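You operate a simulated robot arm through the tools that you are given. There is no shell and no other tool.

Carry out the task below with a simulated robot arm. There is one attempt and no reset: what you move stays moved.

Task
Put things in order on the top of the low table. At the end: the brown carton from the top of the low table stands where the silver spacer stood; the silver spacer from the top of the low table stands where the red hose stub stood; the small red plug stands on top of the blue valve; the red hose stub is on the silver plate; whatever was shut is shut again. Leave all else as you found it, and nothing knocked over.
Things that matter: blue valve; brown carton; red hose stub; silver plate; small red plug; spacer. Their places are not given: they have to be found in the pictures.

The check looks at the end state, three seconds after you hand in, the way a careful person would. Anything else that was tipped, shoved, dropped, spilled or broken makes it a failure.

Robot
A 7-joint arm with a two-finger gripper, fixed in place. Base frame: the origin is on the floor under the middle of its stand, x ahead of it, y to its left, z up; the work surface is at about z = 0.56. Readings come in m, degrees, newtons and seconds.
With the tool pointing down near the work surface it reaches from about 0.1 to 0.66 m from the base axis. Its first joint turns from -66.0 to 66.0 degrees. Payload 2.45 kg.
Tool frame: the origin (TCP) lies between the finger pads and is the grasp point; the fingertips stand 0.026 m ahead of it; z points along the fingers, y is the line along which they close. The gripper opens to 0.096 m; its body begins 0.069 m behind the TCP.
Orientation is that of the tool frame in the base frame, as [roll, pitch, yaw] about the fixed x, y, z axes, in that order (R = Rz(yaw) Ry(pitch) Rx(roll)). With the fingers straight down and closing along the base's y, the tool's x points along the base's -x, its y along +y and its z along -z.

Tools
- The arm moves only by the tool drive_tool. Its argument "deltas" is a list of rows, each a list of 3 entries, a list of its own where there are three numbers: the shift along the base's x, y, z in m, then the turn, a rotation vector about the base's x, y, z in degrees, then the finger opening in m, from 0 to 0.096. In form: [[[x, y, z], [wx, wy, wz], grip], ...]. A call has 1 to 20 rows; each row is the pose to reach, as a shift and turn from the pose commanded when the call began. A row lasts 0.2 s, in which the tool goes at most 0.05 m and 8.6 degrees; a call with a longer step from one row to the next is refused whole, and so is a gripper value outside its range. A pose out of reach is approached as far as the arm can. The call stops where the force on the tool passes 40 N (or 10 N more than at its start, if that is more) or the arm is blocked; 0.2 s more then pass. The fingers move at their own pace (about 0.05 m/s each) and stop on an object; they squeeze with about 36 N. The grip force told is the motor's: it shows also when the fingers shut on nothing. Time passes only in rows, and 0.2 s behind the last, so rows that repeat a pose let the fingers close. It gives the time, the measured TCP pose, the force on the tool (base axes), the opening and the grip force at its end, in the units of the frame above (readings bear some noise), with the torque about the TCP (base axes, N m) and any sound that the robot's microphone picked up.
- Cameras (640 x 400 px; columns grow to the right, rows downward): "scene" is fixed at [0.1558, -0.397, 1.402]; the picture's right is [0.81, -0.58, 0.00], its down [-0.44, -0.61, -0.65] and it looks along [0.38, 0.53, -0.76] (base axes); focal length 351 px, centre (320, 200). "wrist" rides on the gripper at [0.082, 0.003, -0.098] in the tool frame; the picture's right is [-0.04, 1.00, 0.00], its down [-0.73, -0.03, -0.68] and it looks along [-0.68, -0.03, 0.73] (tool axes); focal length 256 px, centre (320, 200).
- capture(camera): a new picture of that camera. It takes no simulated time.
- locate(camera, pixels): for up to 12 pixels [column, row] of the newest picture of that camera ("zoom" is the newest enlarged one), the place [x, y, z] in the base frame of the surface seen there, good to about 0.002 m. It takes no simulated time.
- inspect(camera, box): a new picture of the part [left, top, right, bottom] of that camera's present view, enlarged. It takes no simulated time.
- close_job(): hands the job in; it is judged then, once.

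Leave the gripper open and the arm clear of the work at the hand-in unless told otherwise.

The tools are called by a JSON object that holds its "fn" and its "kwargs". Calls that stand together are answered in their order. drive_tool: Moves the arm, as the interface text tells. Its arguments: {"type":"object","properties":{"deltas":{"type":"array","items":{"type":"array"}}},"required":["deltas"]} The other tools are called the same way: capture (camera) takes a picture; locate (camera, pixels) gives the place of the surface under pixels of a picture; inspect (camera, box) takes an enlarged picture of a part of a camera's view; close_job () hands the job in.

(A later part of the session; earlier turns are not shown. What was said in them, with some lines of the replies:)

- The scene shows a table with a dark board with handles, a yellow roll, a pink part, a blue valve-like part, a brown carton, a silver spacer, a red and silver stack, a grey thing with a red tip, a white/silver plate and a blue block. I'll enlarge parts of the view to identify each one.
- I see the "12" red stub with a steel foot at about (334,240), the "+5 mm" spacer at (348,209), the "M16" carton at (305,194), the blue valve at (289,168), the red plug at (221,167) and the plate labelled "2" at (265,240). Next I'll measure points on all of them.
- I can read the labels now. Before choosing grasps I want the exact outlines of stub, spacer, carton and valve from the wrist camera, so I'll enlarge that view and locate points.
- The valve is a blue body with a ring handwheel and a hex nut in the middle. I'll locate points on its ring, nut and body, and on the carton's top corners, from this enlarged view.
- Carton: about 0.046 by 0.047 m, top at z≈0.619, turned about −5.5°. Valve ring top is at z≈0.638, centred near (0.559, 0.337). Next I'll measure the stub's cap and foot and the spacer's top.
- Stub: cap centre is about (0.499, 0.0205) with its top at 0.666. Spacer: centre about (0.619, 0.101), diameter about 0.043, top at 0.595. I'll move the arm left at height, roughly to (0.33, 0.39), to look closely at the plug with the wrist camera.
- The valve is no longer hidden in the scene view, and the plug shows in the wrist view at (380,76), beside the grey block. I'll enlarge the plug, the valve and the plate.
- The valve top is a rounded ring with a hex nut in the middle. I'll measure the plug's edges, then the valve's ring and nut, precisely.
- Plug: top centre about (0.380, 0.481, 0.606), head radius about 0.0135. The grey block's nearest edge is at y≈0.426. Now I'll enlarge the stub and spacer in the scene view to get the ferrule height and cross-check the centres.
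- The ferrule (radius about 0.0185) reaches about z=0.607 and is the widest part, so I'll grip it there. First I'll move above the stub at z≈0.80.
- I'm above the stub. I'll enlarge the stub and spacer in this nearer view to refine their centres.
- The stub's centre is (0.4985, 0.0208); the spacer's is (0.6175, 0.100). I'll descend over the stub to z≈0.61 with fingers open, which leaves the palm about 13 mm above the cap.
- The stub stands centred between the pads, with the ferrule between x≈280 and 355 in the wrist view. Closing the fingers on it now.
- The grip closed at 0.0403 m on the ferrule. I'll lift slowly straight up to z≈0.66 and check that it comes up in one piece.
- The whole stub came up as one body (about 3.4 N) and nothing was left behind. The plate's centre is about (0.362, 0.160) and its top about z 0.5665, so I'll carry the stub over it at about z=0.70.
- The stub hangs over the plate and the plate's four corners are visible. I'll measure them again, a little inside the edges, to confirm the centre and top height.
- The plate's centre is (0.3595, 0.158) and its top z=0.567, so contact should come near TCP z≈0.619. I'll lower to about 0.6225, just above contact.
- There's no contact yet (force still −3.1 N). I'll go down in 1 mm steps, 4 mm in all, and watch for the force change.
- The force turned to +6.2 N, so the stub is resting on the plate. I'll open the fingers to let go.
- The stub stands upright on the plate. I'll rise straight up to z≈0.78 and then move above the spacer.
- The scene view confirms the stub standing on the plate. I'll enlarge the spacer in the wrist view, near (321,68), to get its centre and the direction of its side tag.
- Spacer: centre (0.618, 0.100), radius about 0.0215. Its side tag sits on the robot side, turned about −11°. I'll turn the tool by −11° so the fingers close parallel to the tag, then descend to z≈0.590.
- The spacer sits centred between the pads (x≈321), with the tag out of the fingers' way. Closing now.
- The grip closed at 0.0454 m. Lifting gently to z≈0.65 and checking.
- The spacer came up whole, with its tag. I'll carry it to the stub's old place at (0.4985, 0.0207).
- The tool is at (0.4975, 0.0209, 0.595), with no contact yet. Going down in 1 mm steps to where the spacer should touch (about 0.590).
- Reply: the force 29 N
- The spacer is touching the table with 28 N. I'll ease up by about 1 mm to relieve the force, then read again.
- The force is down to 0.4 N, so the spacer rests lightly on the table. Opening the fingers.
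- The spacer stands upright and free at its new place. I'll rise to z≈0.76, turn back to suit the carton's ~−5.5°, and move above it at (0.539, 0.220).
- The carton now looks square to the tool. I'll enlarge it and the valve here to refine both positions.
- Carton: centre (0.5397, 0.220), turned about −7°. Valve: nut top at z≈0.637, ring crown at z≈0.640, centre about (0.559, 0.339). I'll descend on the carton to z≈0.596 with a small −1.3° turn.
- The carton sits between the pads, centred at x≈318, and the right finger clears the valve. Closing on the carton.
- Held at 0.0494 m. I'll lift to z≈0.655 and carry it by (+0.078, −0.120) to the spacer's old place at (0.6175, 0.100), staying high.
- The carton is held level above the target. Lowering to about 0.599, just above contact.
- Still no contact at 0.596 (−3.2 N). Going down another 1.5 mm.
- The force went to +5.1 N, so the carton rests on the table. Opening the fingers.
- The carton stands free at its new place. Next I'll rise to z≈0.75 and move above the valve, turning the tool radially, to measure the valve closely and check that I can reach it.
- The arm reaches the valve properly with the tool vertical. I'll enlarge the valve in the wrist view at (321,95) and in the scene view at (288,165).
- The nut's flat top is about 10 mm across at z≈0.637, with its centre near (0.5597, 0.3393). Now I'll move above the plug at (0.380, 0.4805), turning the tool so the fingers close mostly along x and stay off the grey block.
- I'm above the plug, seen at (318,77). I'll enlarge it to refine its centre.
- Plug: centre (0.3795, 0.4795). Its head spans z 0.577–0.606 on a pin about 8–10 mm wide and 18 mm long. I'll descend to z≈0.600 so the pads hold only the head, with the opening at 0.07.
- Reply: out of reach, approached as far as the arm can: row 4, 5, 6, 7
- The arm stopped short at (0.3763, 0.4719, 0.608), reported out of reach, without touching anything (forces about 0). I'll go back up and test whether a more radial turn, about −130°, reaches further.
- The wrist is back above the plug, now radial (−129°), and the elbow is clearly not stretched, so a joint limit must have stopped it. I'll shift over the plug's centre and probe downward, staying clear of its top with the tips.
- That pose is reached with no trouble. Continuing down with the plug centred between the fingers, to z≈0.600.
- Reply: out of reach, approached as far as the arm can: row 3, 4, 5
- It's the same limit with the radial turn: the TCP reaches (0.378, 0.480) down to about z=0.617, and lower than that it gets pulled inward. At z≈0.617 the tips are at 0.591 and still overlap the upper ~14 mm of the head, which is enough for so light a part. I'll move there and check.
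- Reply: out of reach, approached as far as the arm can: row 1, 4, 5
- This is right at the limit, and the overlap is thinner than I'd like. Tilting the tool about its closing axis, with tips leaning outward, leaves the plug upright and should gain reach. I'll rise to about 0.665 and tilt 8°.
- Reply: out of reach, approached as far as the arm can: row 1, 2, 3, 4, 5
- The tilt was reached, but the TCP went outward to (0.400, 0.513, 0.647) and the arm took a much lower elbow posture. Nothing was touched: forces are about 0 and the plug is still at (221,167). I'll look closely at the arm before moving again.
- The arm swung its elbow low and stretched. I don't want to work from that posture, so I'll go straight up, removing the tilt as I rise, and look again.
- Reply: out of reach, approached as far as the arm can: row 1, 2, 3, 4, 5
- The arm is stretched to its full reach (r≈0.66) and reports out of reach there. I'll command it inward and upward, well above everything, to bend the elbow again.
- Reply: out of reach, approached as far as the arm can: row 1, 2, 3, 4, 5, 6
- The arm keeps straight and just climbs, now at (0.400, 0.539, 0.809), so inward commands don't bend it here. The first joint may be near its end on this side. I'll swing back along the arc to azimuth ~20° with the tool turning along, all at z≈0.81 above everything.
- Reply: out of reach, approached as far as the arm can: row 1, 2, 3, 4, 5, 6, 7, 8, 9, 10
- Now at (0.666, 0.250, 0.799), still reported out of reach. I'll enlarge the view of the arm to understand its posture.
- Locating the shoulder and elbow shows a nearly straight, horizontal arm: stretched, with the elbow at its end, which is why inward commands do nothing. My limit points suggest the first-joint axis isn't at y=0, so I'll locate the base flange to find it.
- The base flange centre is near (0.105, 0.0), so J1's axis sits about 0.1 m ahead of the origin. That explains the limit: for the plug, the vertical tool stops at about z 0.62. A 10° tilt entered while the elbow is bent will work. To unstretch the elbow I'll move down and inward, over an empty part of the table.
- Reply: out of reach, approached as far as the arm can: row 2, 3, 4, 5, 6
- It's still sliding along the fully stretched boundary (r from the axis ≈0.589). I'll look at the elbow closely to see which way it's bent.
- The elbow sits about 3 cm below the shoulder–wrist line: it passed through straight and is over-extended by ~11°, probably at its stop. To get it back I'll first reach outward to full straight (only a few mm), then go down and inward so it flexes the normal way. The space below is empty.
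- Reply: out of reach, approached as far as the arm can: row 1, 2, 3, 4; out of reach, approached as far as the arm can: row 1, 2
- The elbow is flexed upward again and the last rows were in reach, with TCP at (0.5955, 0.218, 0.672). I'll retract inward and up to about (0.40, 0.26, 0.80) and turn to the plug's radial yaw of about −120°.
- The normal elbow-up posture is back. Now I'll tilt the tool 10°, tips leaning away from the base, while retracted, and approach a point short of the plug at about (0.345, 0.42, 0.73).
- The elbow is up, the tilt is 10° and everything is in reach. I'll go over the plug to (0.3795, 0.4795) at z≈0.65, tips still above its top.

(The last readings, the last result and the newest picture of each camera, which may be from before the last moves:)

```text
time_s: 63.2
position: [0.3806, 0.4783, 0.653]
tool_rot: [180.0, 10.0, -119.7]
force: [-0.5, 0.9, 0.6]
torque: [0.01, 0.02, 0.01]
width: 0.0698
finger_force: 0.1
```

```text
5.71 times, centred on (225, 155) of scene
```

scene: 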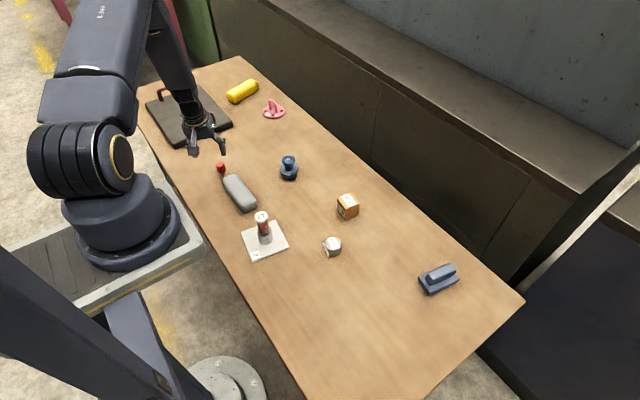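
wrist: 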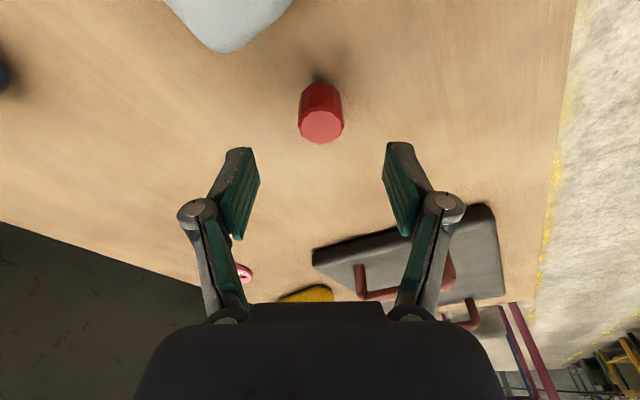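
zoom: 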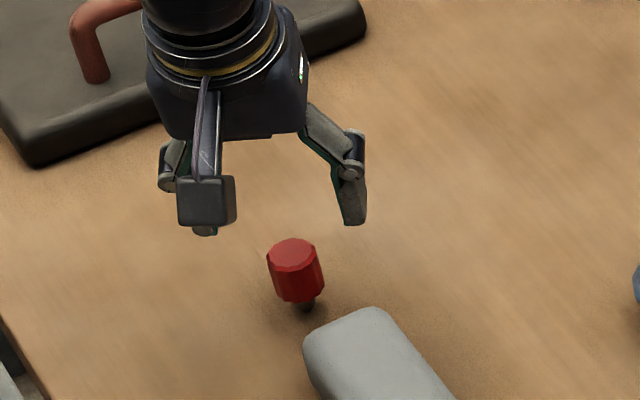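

In reach. Before descending I'll check how far the dark board and its handle are from the gripper.

{"fn": "locate", "kwargs": {"camera": "scene", "pixels": [[180, 147], [230, 124], [198, 140], [190, 133], [212, 117], [150, 105]]}}

{"fn": "inspect", "kwargs": {"camera": "wrist", "box": [280, 70, 360, 160]}}

{"fn": "locate", "kwargs": {"camera": "zoom", "pixels": [[322, 250], [245, 245], [410, 240], [325, 210], [322, 290]]}}

```text
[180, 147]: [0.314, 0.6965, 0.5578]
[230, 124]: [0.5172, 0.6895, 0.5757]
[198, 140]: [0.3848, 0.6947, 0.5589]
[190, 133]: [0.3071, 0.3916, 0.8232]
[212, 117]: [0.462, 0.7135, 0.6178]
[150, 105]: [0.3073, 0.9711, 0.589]
```

```text
4.44 times, centred on (320, 115) of wrist
```

zoom: 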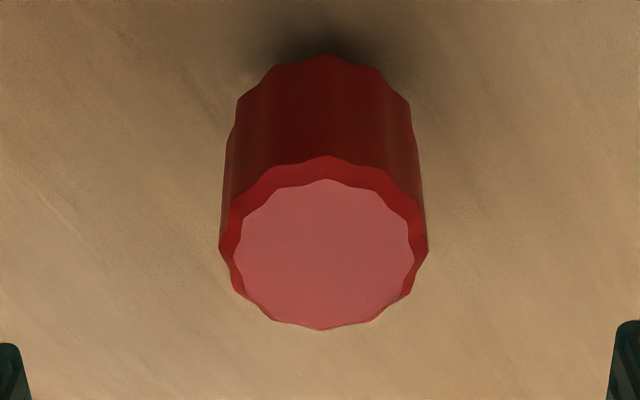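

```text
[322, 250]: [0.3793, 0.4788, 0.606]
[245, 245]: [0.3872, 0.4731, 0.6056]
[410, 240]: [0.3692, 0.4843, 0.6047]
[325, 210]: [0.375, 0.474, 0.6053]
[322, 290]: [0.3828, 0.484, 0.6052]
```

The board is at y≥0.69, far from the gripper. The plug's centre is confirmed at (0.379, 0.479). Descending to z≈0.601.

{"fn": "drive_tool", "kwargs": {"deltas": [[[0, 0, -0.015], [0, 0, 0], 0.07], [[0, 0, -0.03], [0, 0, 0], 0.07], [[0, 0, -0.042], [0, 0, 0], 0.07], [[0, 0, -0.05], [0, 0, 0], 0.07], [[0, 0, -0.05], [0, 0, 0], 0.07]]}}

{"fn": "capture", "kwargs": {"camera": "wrist"}}

{"fn": "inspect", "kwargs": {"camera": "scene", "box": [190, 130, 270, 190]}}

```text
time_s: 64.4
position: [0.3801, 0.4798, 0.6017]
tool_rot: [-180.0, 9.9, -119.7]
force: [-0.4, 0.3, 0.8]
torque: [0.02, 0.02, 0.0]
width: 0.0699
finger_force: 0.0
```

```text
taken
```

wrist: 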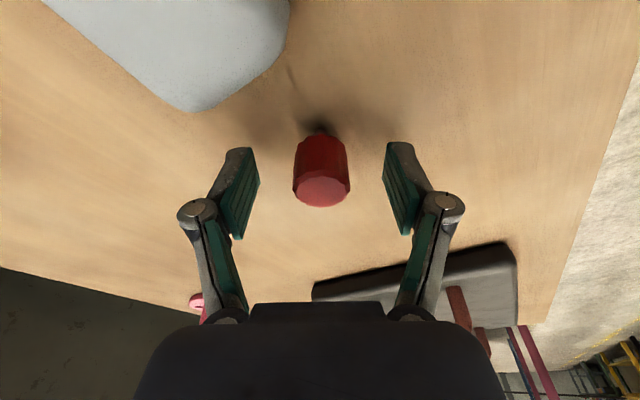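

```text
6.67 times, centred on (230, 160) of scene
```

zoom: 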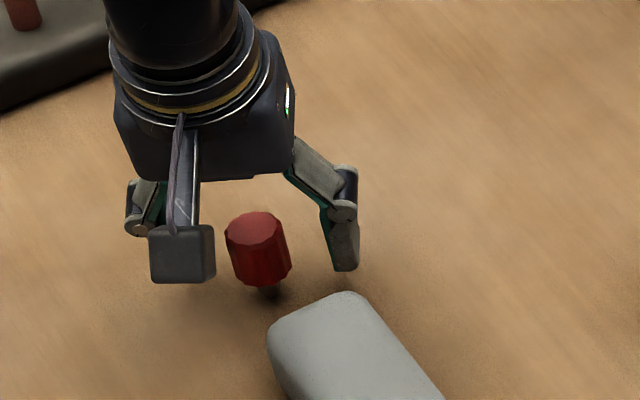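

In place, with the plug centred between the pads (x≈321). I'll close gently, slowing near contact (head about 0.027 m wide).

{"fn": "drive_tool", "kwargs": {"deltas": [[[0, 0, 0], [0, 0, 0], 0.055], [[0, 0, 0], [0, 0, 0], 0.042], [[0, 0, 0], [0, 0, 0], 0.036], [[0, 0, 0], [0, 0, 0], 0.032], [[0, 0, 0], [0, 0, 0], 0.029], [[0, 0, 0], [0, 0, 0], 0.026], [[0, 0, 0], [0, 0, 0], 0.022], [[0, 0, 0], [0, 0, 0], 0.015], [[0, 0, 0], [0, 0, 0], 0.015], [[0, 0, 0], [0, 0, 0], 0.015]]}}

{"fn": "capture", "kwargs": {"camera": "wrist"}}

{"fn": "inspect", "kwargs": {"camera": "scene", "box": [190, 130, 270, 190]}}

```text
time_s: 66.6
position: [0.3812, 0.479, 0.602]
tool_rot: [-180.0, 10.0, -119.7]
force: [-0.4, -0.5, 0.4]
torque: [0.01, -0.02, 0.02]
width: 0.025
finger_force: 35.7
```

```text
taken
```

wrist: 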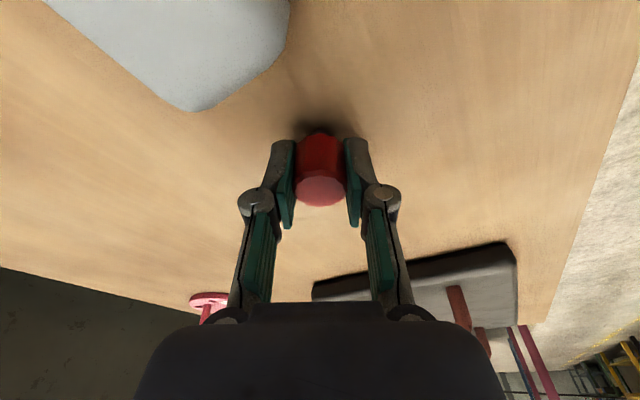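

```text
6.67 times, centred on (230, 160) of scene
```

zoom: 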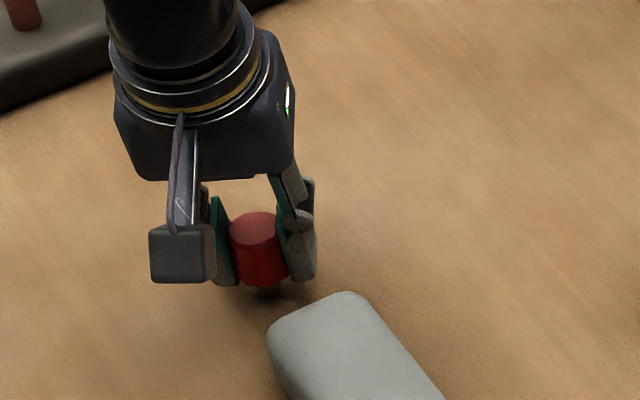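

The plug is gripped at 0.025 m and upright. I'll lift straight up to z≈0.73 and check how it hangs.

{"fn": "drive_tool", "kwargs": {"deltas": [[[0, 0, 0.01], [0, 0, 0], 0.015], [[0, 0, 0.03], [0, 0, 0], 0.015], [[0, 0, 0.06], [0, 0, 0], 0.015], [[0, 0, 0.095], [0, 0, 0], 0.015], [[0, 0, 0.13], [0, 0, 0], 0.015], [[0, 0, 0.13], [0, 0, 0], 0.015]]}}

{"fn": "capture", "kwargs": {"camera": "wrist"}}

{"fn": "inspect", "kwargs": {"camera": "scene", "box": [190, 90, 270, 170]}}

```text
time_s: 68.0
position: [0.3802, 0.4801, 0.7319]
tool_rot: [180.0, 10.0, -119.6]
force: [-0.1, 0.0, -0.7]
torque: [0.01, -0.01, -0.02]
width: 0.0252
finger_force: 36.0
```

```text
taken
```

wrist: 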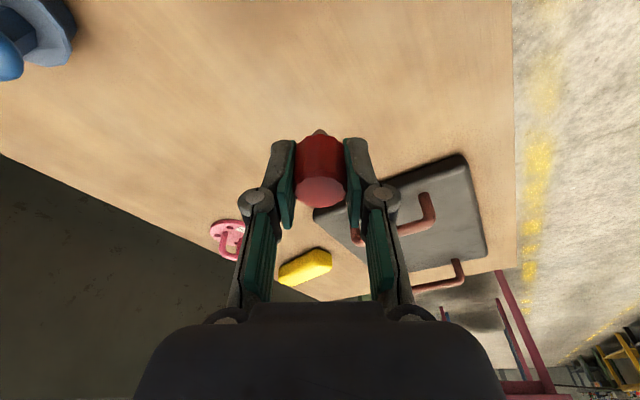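

```text
5.00 times, centred on (230, 130) of scene
```

zoom: 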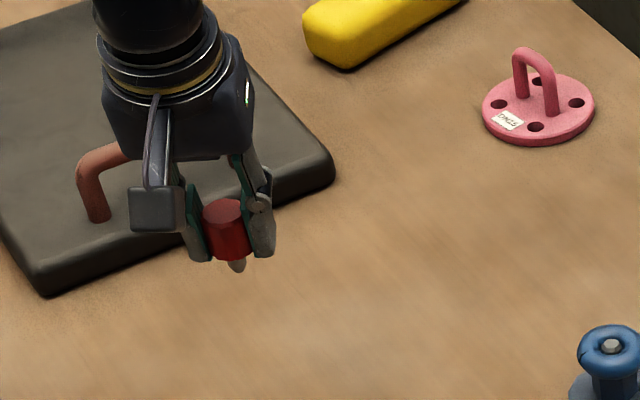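

The plug came up straight. I'll zoom on the pin's tip to see its shape before placing it.

{"fn": "inspect", "kwargs": {"camera": "scene", "box": [222, 122, 252, 148]}}

{"fn": "locate", "kwargs": {"camera": "zoom", "pixels": [[310, 370], [300, 345], [255, 150], [270, 250]]}}

{"fn": "inspect", "kwargs": {"camera": "wrist", "box": [290, 115, 350, 215]}}

{"fn": "locate", "kwargs": {"camera": "zoom", "pixels": [[320, 68], [320, 80], [322, 305], [322, 260], [322, 340]]}}

```text
15.38 times, centred on (237, 135) of scene
```

zoom: 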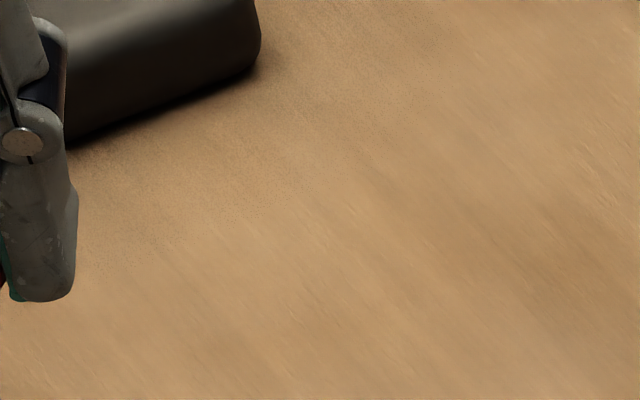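

```text
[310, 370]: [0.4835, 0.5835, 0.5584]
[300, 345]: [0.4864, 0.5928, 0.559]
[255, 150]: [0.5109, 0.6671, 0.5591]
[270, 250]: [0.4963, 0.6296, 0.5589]
```

```text
4.00 times, centred on (320, 165) of wrist
```

zoom: 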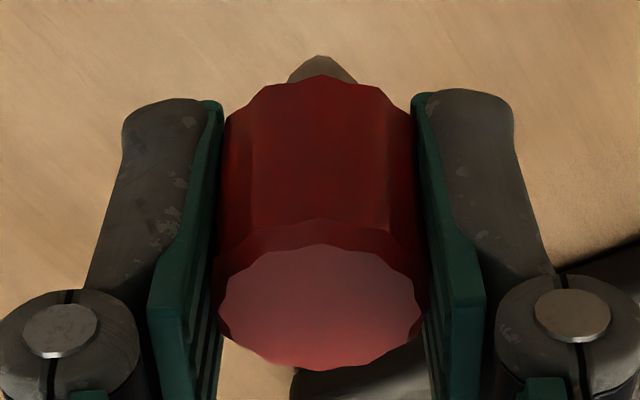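

```text
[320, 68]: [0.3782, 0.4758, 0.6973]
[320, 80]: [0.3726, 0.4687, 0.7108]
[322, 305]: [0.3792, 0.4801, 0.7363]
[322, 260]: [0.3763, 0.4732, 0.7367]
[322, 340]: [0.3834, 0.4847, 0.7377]
```

I missed it; the plug is at about (212,136) in the scene view. Zooming there.

{"fn": "inspect", "kwargs": {"camera": "scene", "box": [197, 127, 229, 149]}}

{"fn": "locate", "kwargs": {"camera": "zoom", "pixels": [[345, 325], [340, 310], [290, 110], [300, 200], [300, 280]]}}

```text
16.00 times, centred on (213, 138) of scene
```

zoom: 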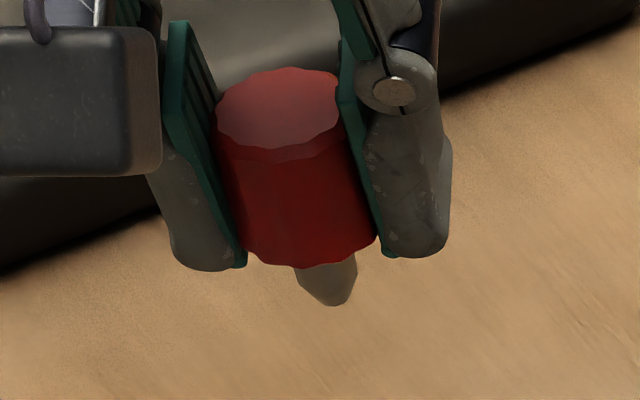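

```text
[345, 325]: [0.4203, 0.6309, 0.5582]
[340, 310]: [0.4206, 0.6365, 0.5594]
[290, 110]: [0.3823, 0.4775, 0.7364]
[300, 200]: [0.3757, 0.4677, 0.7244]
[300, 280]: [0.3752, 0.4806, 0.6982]
```

The pin tapers to a small tip about 5 mm wide, so it must land squarely on the nut. I'll carry the plug along the arc at z≈0.73 to the valve, turning −23.5° so the tilt geometry stays the same.

{"fn": "drive_tool", "kwargs": {"deltas": [[[0.0335, -0.0179, 0], [0, 0, -3.92], 0.015], [[0.0658, -0.0383, 0], [0, 0, -7.83], 0.015], [[0.0967, -0.0608, 0], [0, 0, -11.75], 0.015], [[0.1261, -0.0854, 0], [0, 0, -15.67], 0.015], [[0.1537, -0.1121, 0], [0, 0, -19.6], 0.015], [[0.17, -0.13, 0], [0, 0, -22], 0.015], [[0.1797, -0.1402, 0], [0, 0, -23.5], 0.015], [[0.1797, -0.1402, 0], [0, 0, -23.5], 0.015]]}}

{"fn": "capture", "kwargs": {"camera": "wrist"}}

{"fn": "inspect", "kwargs": {"camera": "scene", "box": [250, 100, 330, 190]}}

```text
time_s: 69.8
position: [0.5602, 0.3407, 0.73]
tool_rot: [-180.0, 10.1, -143.2]
force: [-0.6, -0.4, 0.8]
torque: [-0.01, 0.0, 0.01]
width: 0.025
finger_force: 36.2
```

```text
taken
```

wrist: 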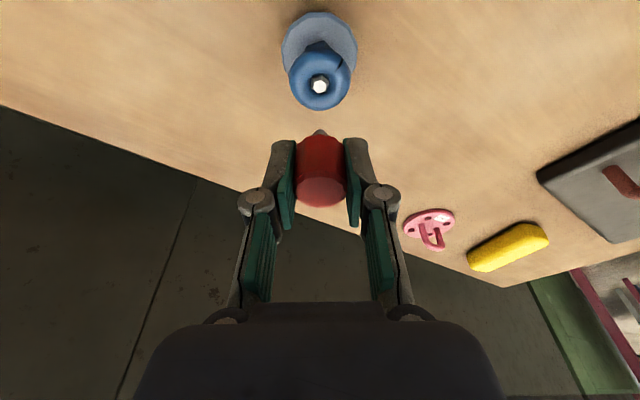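

```text
4.44 times, centred on (290, 145) of scene
```

zoom: 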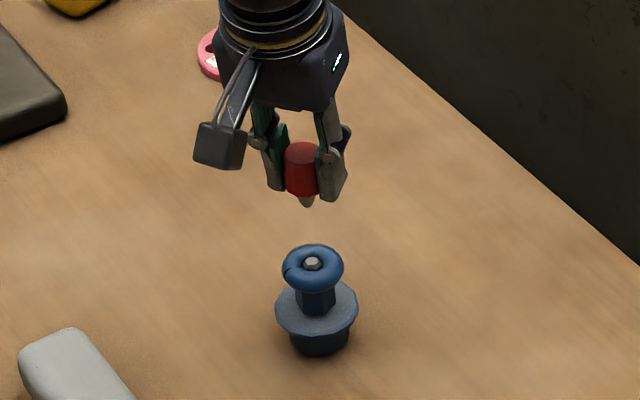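

Plug and nut are both visible. I'll measure the two in the same views so they can be compared directly.

{"fn": "inspect", "kwargs": {"camera": "wrist", "box": [280, 55, 360, 215]}}

{"fn": "locate", "kwargs": {"camera": "wrist", "pixels": [[320, 85], [316, 85], [324, 85], [320, 81], [320, 89], [321, 190], [321, 180], [321, 202], [297, 188], [346, 188], [320, 131], [320, 133]]}}

{"fn": "inspect", "kwargs": {"camera": "scene", "box": [270, 130, 314, 175]}}

{"fn": "locate", "kwargs": {"camera": "zoom", "pixels": [[312, 312], [302, 312], [322, 312], [312, 305], [312, 318], [288, 40], [270, 40], [305, 40], [288, 25], [288, 55], [298, 170], [298, 185]]}}

```text
2.50 times, centred on (320, 135) of wrist
```

zoom: 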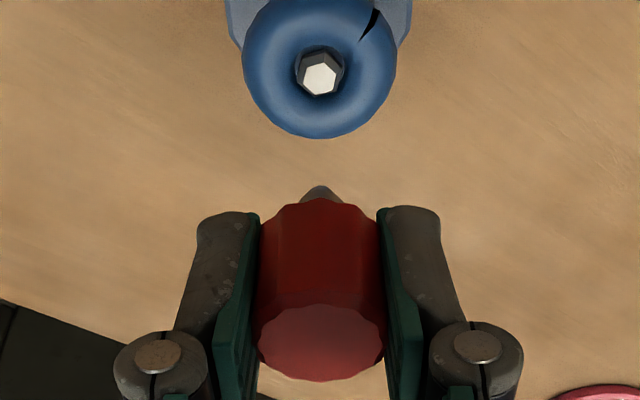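

```text
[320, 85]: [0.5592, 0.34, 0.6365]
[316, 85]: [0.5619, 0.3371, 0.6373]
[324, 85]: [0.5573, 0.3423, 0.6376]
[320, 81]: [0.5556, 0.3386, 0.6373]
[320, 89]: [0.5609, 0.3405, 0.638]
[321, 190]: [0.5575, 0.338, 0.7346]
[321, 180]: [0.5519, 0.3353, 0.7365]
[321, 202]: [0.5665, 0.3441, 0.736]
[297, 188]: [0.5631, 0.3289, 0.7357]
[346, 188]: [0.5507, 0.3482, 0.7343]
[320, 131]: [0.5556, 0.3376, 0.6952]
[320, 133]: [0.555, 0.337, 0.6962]
```

```text
8.89 times, centred on (292, 152) of scene
```

zoom: 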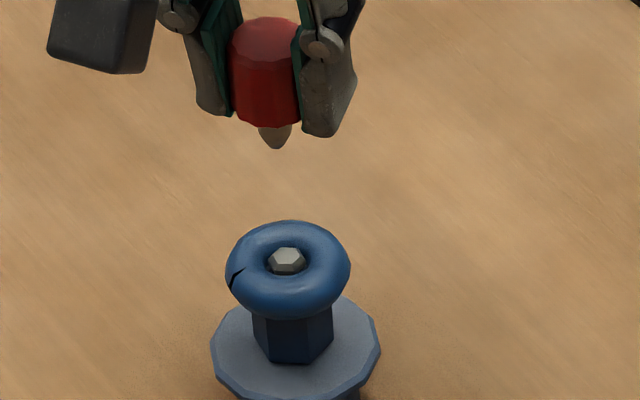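

```text
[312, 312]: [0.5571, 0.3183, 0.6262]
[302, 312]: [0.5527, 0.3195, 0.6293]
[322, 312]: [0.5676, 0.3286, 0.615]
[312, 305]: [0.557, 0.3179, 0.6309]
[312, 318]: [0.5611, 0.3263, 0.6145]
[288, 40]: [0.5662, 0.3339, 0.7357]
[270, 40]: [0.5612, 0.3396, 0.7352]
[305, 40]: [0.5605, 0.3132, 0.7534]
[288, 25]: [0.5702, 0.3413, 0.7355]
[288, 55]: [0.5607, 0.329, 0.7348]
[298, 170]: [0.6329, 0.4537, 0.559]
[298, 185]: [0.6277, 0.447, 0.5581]
```

From the wrist view the plug's axis is at about (0.5595, 0.3399) and the nut at (0.5598, 0.3402), so they agree. I'll cross-check with the proper pixels in the scene zoom: nut at (286,261), head top at (266,38).

{"fn": "locate", "kwargs": {"camera": "zoom", "pixels": [[286, 258], [279, 258], [293, 258], [286, 252], [266, 38], [250, 38], [282, 38], [266, 24], [266, 54], [276, 140], [276, 133], [272, 146]]}}

```text
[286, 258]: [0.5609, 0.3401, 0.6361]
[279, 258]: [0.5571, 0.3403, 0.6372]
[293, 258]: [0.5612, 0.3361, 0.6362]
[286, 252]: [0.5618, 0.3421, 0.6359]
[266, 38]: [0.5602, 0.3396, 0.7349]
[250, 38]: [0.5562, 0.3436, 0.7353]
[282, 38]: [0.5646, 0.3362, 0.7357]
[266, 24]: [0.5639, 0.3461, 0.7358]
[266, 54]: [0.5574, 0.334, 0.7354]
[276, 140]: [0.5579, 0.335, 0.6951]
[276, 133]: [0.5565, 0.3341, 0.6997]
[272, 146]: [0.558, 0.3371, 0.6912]
```

Both views agree to within 1 mm. Contact is expected near TCP z≈0.680, so I'll lower to about 0.684 and check the alignment again.

{"fn": "drive_tool", "kwargs": {"deltas": [[[0.0003, 0.0002, -0.015], [0, 0, 0], 0.015], [[0.0003, 0.0002, -0.03], [0, 0, 0], 0.015], [[0.0003, 0.0002, -0.041], [0, 0, 0], 0.015], [[0.0003, 0.0002, -0.046], [0, 0, 0], 0.015], [[0.0003, 0.0002, -0.046], [0, 0, 0], 0.015]]}}

{"fn": "capture", "kwargs": {"camera": "wrist"}}

{"fn": "inspect", "kwargs": {"camera": "wrist", "box": [270, 100, 370, 215]}}

{"fn": "inspect", "kwargs": {"camera": "scene", "box": [270, 135, 310, 180]}}

```text
time_s: 71.0
position: [0.5614, 0.3405, 0.6856]
tool_rot: [-180.0, 10.0, -143.2]
force: [-0.4, 0.4, 0.5]
torque: [-0.01, -0.02, 0.0]
width: 0.0246
finger_force: 36.2
```

```text
taken
```

wrist: 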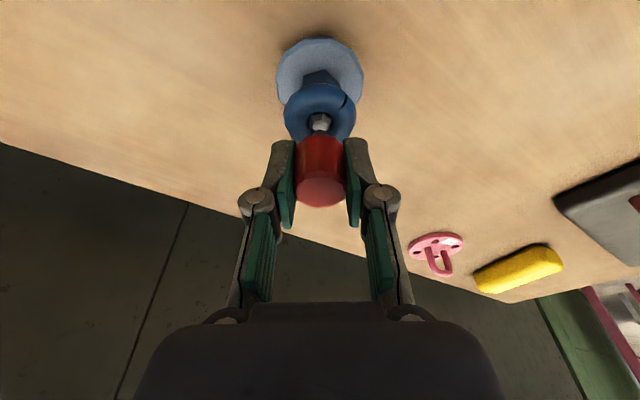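

```text
3.48 times, centred on (320, 158) of wrist
```

zoom: 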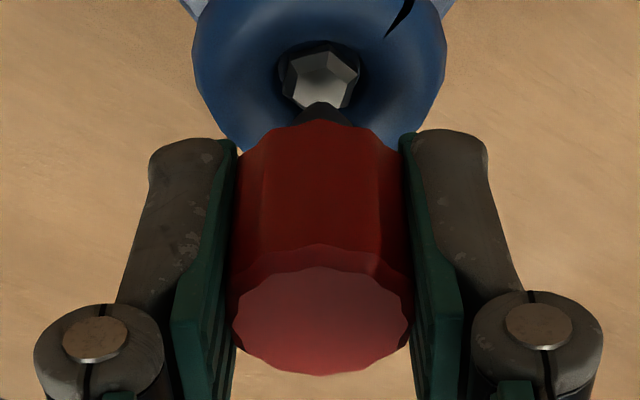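

```text
8.89 times, centred on (290, 158) of scene
```

zoom: 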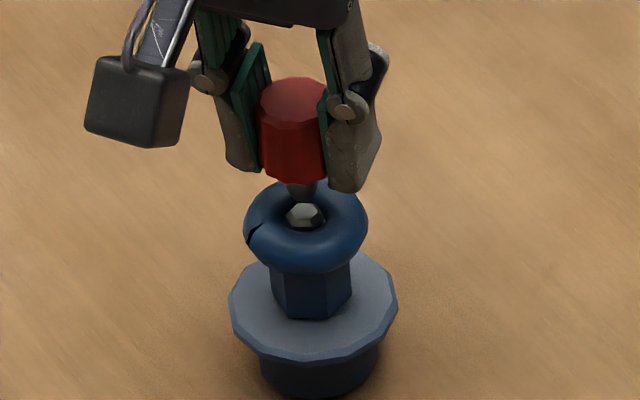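

The pin is straight above the nut in both views, about 5 mm up. Going down in small steps of 1 mm, watching the force.

{"fn": "drive_tool", "kwargs": {"deltas": [[[0, 0, -0.001], [0, 0, 0], 0.015], [[0, 0, -0.002], [0, 0, 0], 0.015], [[0, 0, -0.003], [0, 0, 0], 0.015], [[0, 0, -0.003], [0, 0, 0], 0.015]]}}

```text
time_s: 72.0
position: [0.5608, 0.3394, 0.6821]
tool_rot: [180.0, 10.0, -143.2]
force: [0.0, 0.8, 0.0]
torque: [0.0, 0.01, -0.01]
width: 0.0249
finger_force: 35.8
```

No contact yet at 0.682. Another 1.5 mm in half-millimetre steps.

{"fn": "drive_tool", "kwargs": {"deltas": [[[0, 0, -0.0007], [0, 0, 0], 0.015], [[0, 0, -0.0014], [0, 0, 0], 0.015], [[0, 0, -0.0014], [0, 0, 0], 0.015]]}}

{"fn": "inspect", "kwargs": {"camera": "scene", "box": [270, 135, 310, 180]}}

```text
time_s: 72.8
position: [0.5604, 0.3396, 0.6804]
tool_rot: [-180.0, 10.0, -143.2]
force: [0.6, -0.8, -0.6]
torque: [0.02, 0.01, 0.01]
width: 0.025
finger_force: 36.5
```

```text
8.89 times, centred on (290, 158) of scene
```

zoom: 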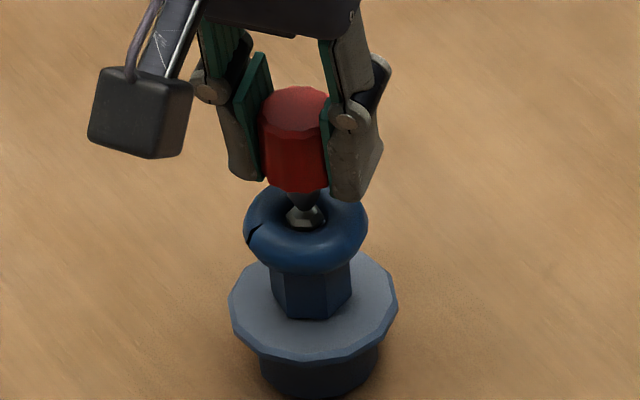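

The tip is almost on the nut: tip at (303,212), nut at (304,215). Two more half-millimetre steps.

{"fn": "drive_tool", "kwargs": {"deltas": [[[0, 0, -0.0005], [0, 0, 0], 0.015], [[0, 0, -0.001], [0, 0, 0], 0.015], [[0, 0, -0.001], [0, 0, 0], 0.015]]}}

```text
time_s: 73.6
position: [0.561, 0.34, 0.6798]
tool_rot: [180.0, 10.0, -143.2]
force: [0.4, -0.3, -0.2]
torque: [0.0, 0.02, -0.02]
width: 0.0248
finger_force: 36.4
```

Still no load. Another 1 mm in half-millimetre steps.

{"fn": "drive_tool", "kwargs": {"deltas": [[[0, 0, -0.0005], [0, 0, 0], 0.015], [[0, 0, -0.001], [0, 0, 0], 0.015], [[0, 0, -0.001], [0, 0, 0], 0.015]]}}

```text
time_s: 74.4
position: [0.5607, 0.3399, 0.679]
tool_rot: [180.0, 10.0, -143.2]
force: [-0.8, -0.2, 4.0]
torque: [0.02, 0.03, -0.03]
width: 0.0249
finger_force: 35.8
```

Contact at z≈0.679 (+4.0 N). I'll look at both views once more before letting go.

{"fn": "inspect", "kwargs": {"camera": "scene", "box": [276, 142, 304, 172]}}

{"fn": "inspect", "kwargs": {"camera": "wrist", "box": [280, 90, 360, 215]}}

```text
13.33 times, centred on (290, 157) of scene
```

zoom: 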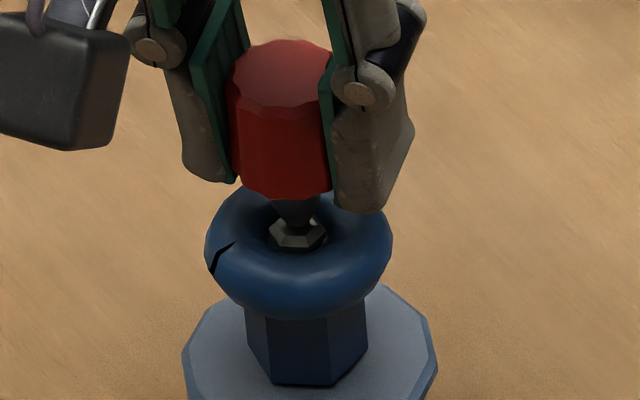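

```text
3.20 times, centred on (320, 152) of wrist
```

zoom: 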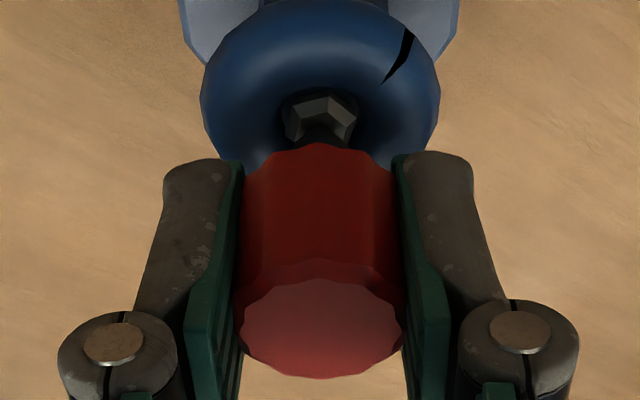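

I want a still closer look at where the tip sits on the nut's top.

{"fn": "inspect", "kwargs": {"camera": "scene", "box": [284, 152, 298, 164]}}

{"fn": "inspect", "kwargs": {"camera": "wrist", "box": [305, 112, 337, 142]}}

```text
16.00 times, centred on (291, 158) of scene
```

zoom: 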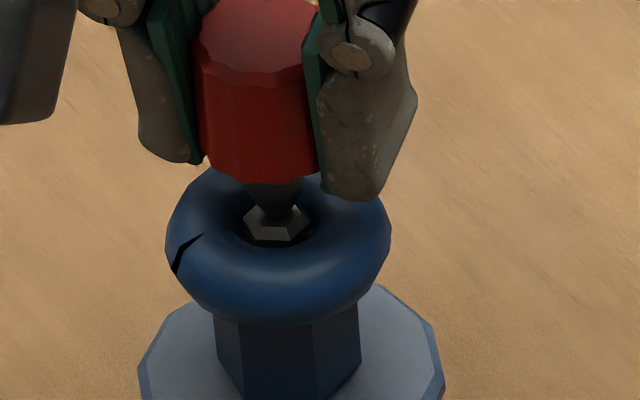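

```text
13.33 times, centred on (321, 127) of wrist
```

zoom: 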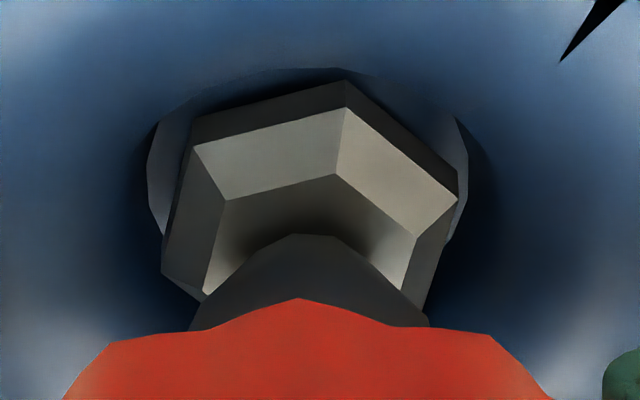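

In the close wrist view the tip is centred sideways on the nut's flat top (about 10 mm across) but sits about 1.3 mm outward of its middle. I'll lift 2 mm, shift inward by (−0.0010, −0.0008) and set down again.

{"fn": "drive_tool", "kwargs": {"deltas": [[[0, 0, 0.001], [0, 0, 0], 0.015], [[0, 0, 0.002], [0, 0, 0], 0.015], [[-0.001, -0.0008, 0.002], [0, 0, 0], 0.015], [[-0.001, -0.0008, 0.001], [0, 0, 0], 0.015], [[-0.001, -0.0008, 0.0003], [0, 0, 0], 0.015], [[-0.001, -0.0008, 0], [0, 0, 0], 0.015], [[-0.001, -0.0008, 0], [0, 0, 0], 0.015]]}}

{"fn": "inspect", "kwargs": {"camera": "wrist", "box": [305, 112, 337, 142]}}

{"fn": "inspect", "kwargs": {"camera": "scene", "box": [284, 152, 298, 164]}}

```text
time_s: 76.0
position: [0.5602, 0.3389, 0.6795]
tool_rot: [179.9, 10.1, -143.3]
force: [-1.8, -0.8, 5.4]
torque: [-0.03, 0.06, 0.02]
width: 0.0246
finger_force: 36.4
```

```text
13.33 times, centred on (321, 127) of wrist
```

zoom: 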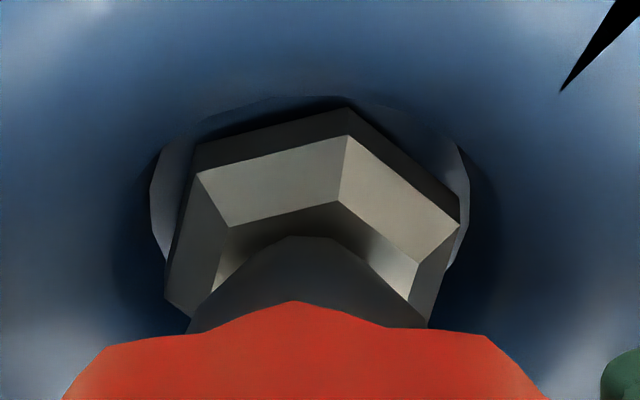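

```text
16.00 times, centred on (291, 158) of scene
```

zoom: 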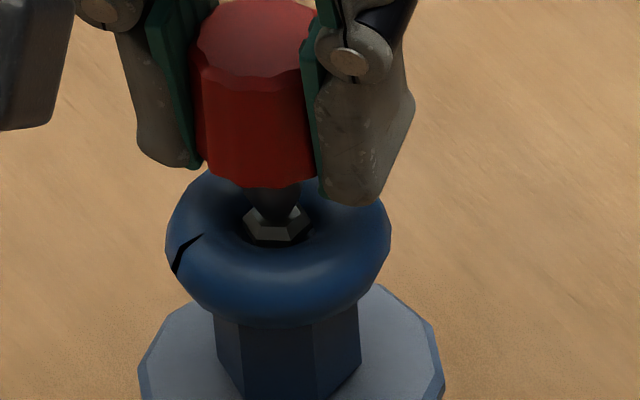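

The tip is now centred on the nut to within about 0.5 mm: nut centre at (309,287) in the zoom, tip centre at about (315,282). I'll ease up 0.4 mm so only a light contact is left before opening.

{"fn": "drive_tool", "kwargs": {"deltas": [[[0, 0, 0.0004], [0, 0, 0], 0.015], [[0, 0, 0.0004], [0, 0, 0], 0.015]]}}

```text
time_s: 76.6
position: [0.5579, 0.3382, 0.6798]
tool_rot: [-180.0, 10.1, -143.2]
force: [0.2, 1.2, 2.8]
torque: [0.02, -0.01, 0.03]
width: 0.0247
finger_force: 36.1
```

Light contact of 2.8 N. Opening the fingers slowly.

{"fn": "drive_tool", "kwargs": {"deltas": [[[0, 0, 0], [0, 0, 0], 0.026], [[0, 0, 0], [0, 0, 0], 0.029], [[0, 0, 0], [0, 0, 0], 0.034], [[0, 0, 0], [0, 0, 0], 0.042], [[0, 0, 0], [0, 0, 0], 0.055], [[0, 0, 0], [0, 0, 0], 0.065], [[0, 0, 0], [0, 0, 0], 0.065]]}}

{"fn": "capture", "kwargs": {"camera": "wrist"}}

{"fn": "inspect", "kwargs": {"camera": "scene", "box": [270, 135, 310, 180]}}

```text
time_s: 78.2
position: [0.5592, 0.3394, 0.6803]
tool_rot: [179.9, 10.0, -143.2]
force: [0.3, 0.1, 0.3]
torque: [0.01, 0.02, 0.04]
width: 0.0652
finger_force: 0.1
```

```text
taken
```

wrist: 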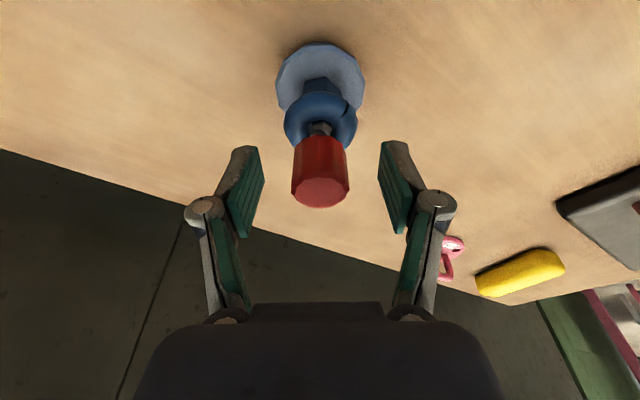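

```text
8.89 times, centred on (290, 158) of scene
```

zoom: 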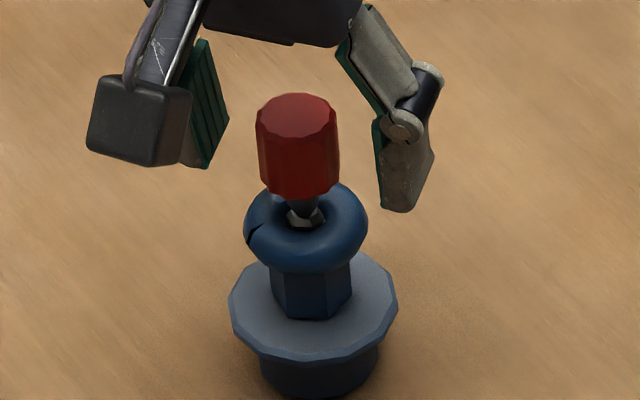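

The plug stands upright on the valve by itself. I'll withdraw straight up, with the fingers well clear on both sides, to z≈0.81.

{"fn": "drive_tool", "kwargs": {"deltas": [[[0, 0, 0.01], [0, 0, 0], 0.065], [[0, 0, 0.03], [0, 0, 0], 0.065], [[0, 0, 0.06], [0, 0, 0], 0.065], [[0, 0, 0.095], [0, 0, 0], 0.065], [[0, 0, 0.13], [0, 0, 0], 0.065], [[0, 0, 0.13], [0, 0, 0], 0.065]]}}

{"fn": "capture", "kwargs": {"camera": "wrist"}}

{"fn": "capture", "kwargs": {"camera": "scene"}}

```text
time_s: 79.6
position: [0.5608, 0.3385, 0.8107]
tool_rot: [180.0, 10.0, -143.3]
force: [0.6, -0.1, 0.4]
torque: [-0.01, -0.01, 0.03]
width: 0.0649
finger_force: 0.0
```

```text
taken
```

wrist: 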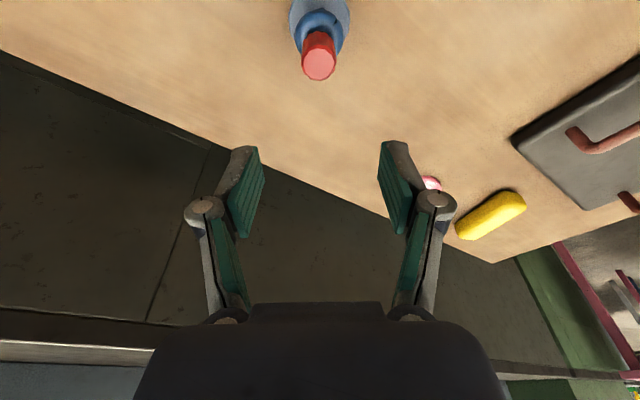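

```text
taken
```

scene: 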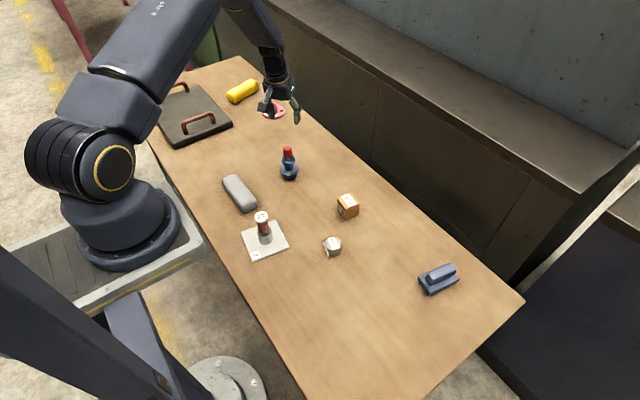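

The scene matches the task. I'll move the arm back inward and up to about (0.36, 0.25, 0.90), untilting and opening fully, for an unobstructed final check.

{"fn": "drive_tool", "kwargs": {"deltas": [[[-0.033, -0.015, 0.015], [0, 0, 0], 0.08], [[-0.066, -0.03, 0.03], [-2, 2.7, 0], 0.096], [[-0.1, -0.045, 0.045], [-4, 5.3, 0], 0.096], [[-0.133, -0.06, 0.06], [-5.98, 8, 0], 0.096], [[-0.166, -0.075, 0.075], [-5.98, 8, 0], 0.096], [[-0.2, -0.09, 0.09], [-5.98, 8, 0], 0.096], [[-0.2, -0.09, 0.09], [-5.98, 8, 0], 0.096]]}}

{"fn": "capture", "kwargs": {"camera": "scene"}}

{"fn": "capture", "kwargs": {"camera": "wrist"}}

{"fn": "inspect", "kwargs": {"camera": "scene", "box": [220, 140, 380, 270]}}

```text
time_s: 81.2
position: [0.3598, 0.2489, 0.9004]
tool_rot: [180.0, 0.0, -143.2]
force: [0.0, 0.4, 0.0]
torque: [0.02, 0.0, -0.02]
width: 0.0959
finger_force: 0.0
```

```text
taken
```

scene: 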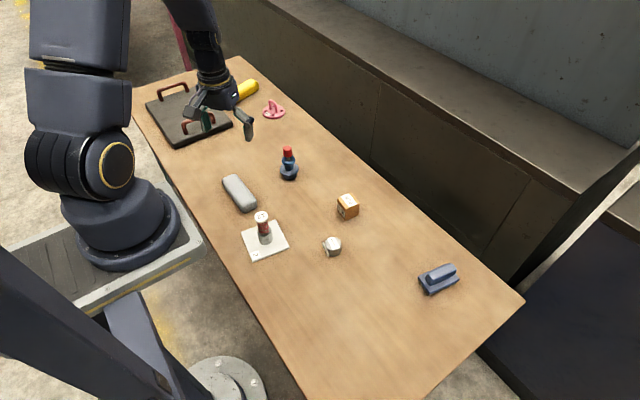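

```text
taken
```

wrist: 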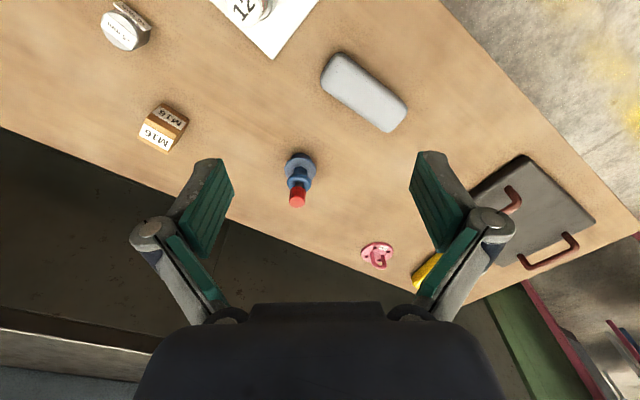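

```text
3.08 times, centred on (300, 205) of scene
```

zoom: 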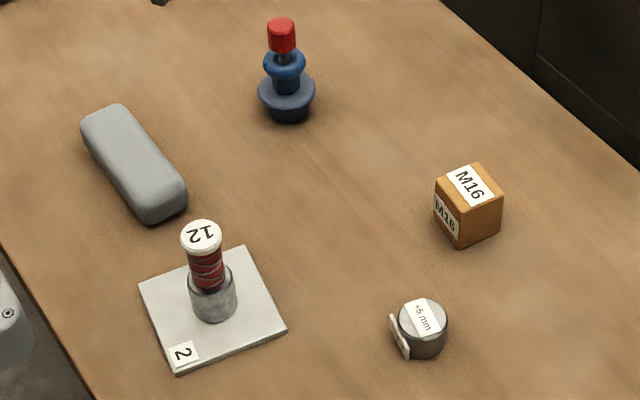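

All items stand as asked. I'll check the final positions of spacer, carton and plug numerically.

{"fn": "inspect", "kwargs": {"camera": "scene", "box": [310, 185, 370, 260]}}

{"fn": "inspect", "kwargs": {"camera": "scene", "box": [265, 138, 311, 185]}}

{"fn": "locate", "kwargs": {"camera": "scene", "pixels": [[333, 241], [347, 198], [287, 150], [262, 216], [341, 247]]}}

```text
5.33 times, centred on (340, 222) of scene
```

zoom: 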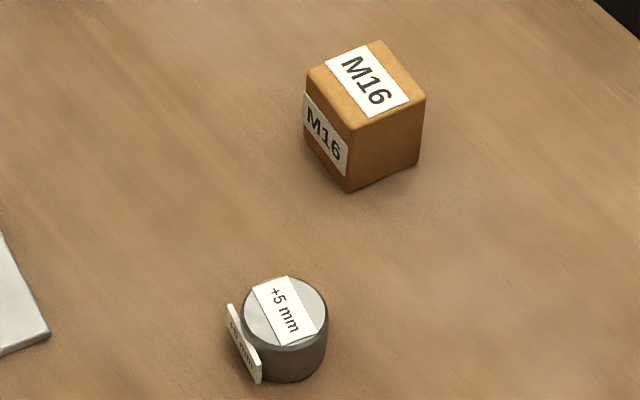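

```text
8.51 times, centred on (288, 162) of scene
```

zoom: 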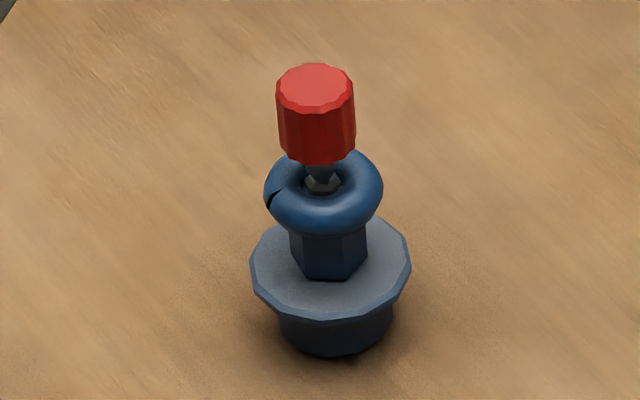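

```text
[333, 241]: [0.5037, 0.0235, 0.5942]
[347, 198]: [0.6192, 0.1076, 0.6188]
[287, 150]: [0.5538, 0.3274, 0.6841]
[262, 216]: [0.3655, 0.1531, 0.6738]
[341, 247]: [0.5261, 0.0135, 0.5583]
```

Spacer: about (0.50, 0.02), where the stub stood. Carton: about (0.618, 0.10), where the spacer stood. The stub is on the plate and the plug stands upright on the valve. Everything else is unmoved, nothing I could see was shut to begin with, the gripper is open and the arm is clear. Handing in.

{"fn": "close_job", "kwargs": {}}

```text
The job is handed in.
```

The job is handed in, and every item was in its asked-for place in the last pictures I took.

- **Red hose stub:** it stands near the middle of the silver plate.
- **Silver spacer:** it stands where the stub stood, at about (0.50, 0.02).
- **Brown carton:** it stands where the spacer stood, at about (0.618, 0.10), with its label still facing the robot.
- **Small red plug:** it stands upright on the nut at the top of the blue valve. Its tip is only about 5 mm wide, so it is the least stable of the four.

Nothing on the table was visibly shut at the start, so there was nothing to close again. The other objects looked unmoved and nothing was knocked over.

The arm hit its reach limit at the plug and over-extended its elbow. I backed it out over empty space without touching anything, then took the plug with the tool tilted 10°.

At hand-in the gripper was open and the arm was clear of the work.
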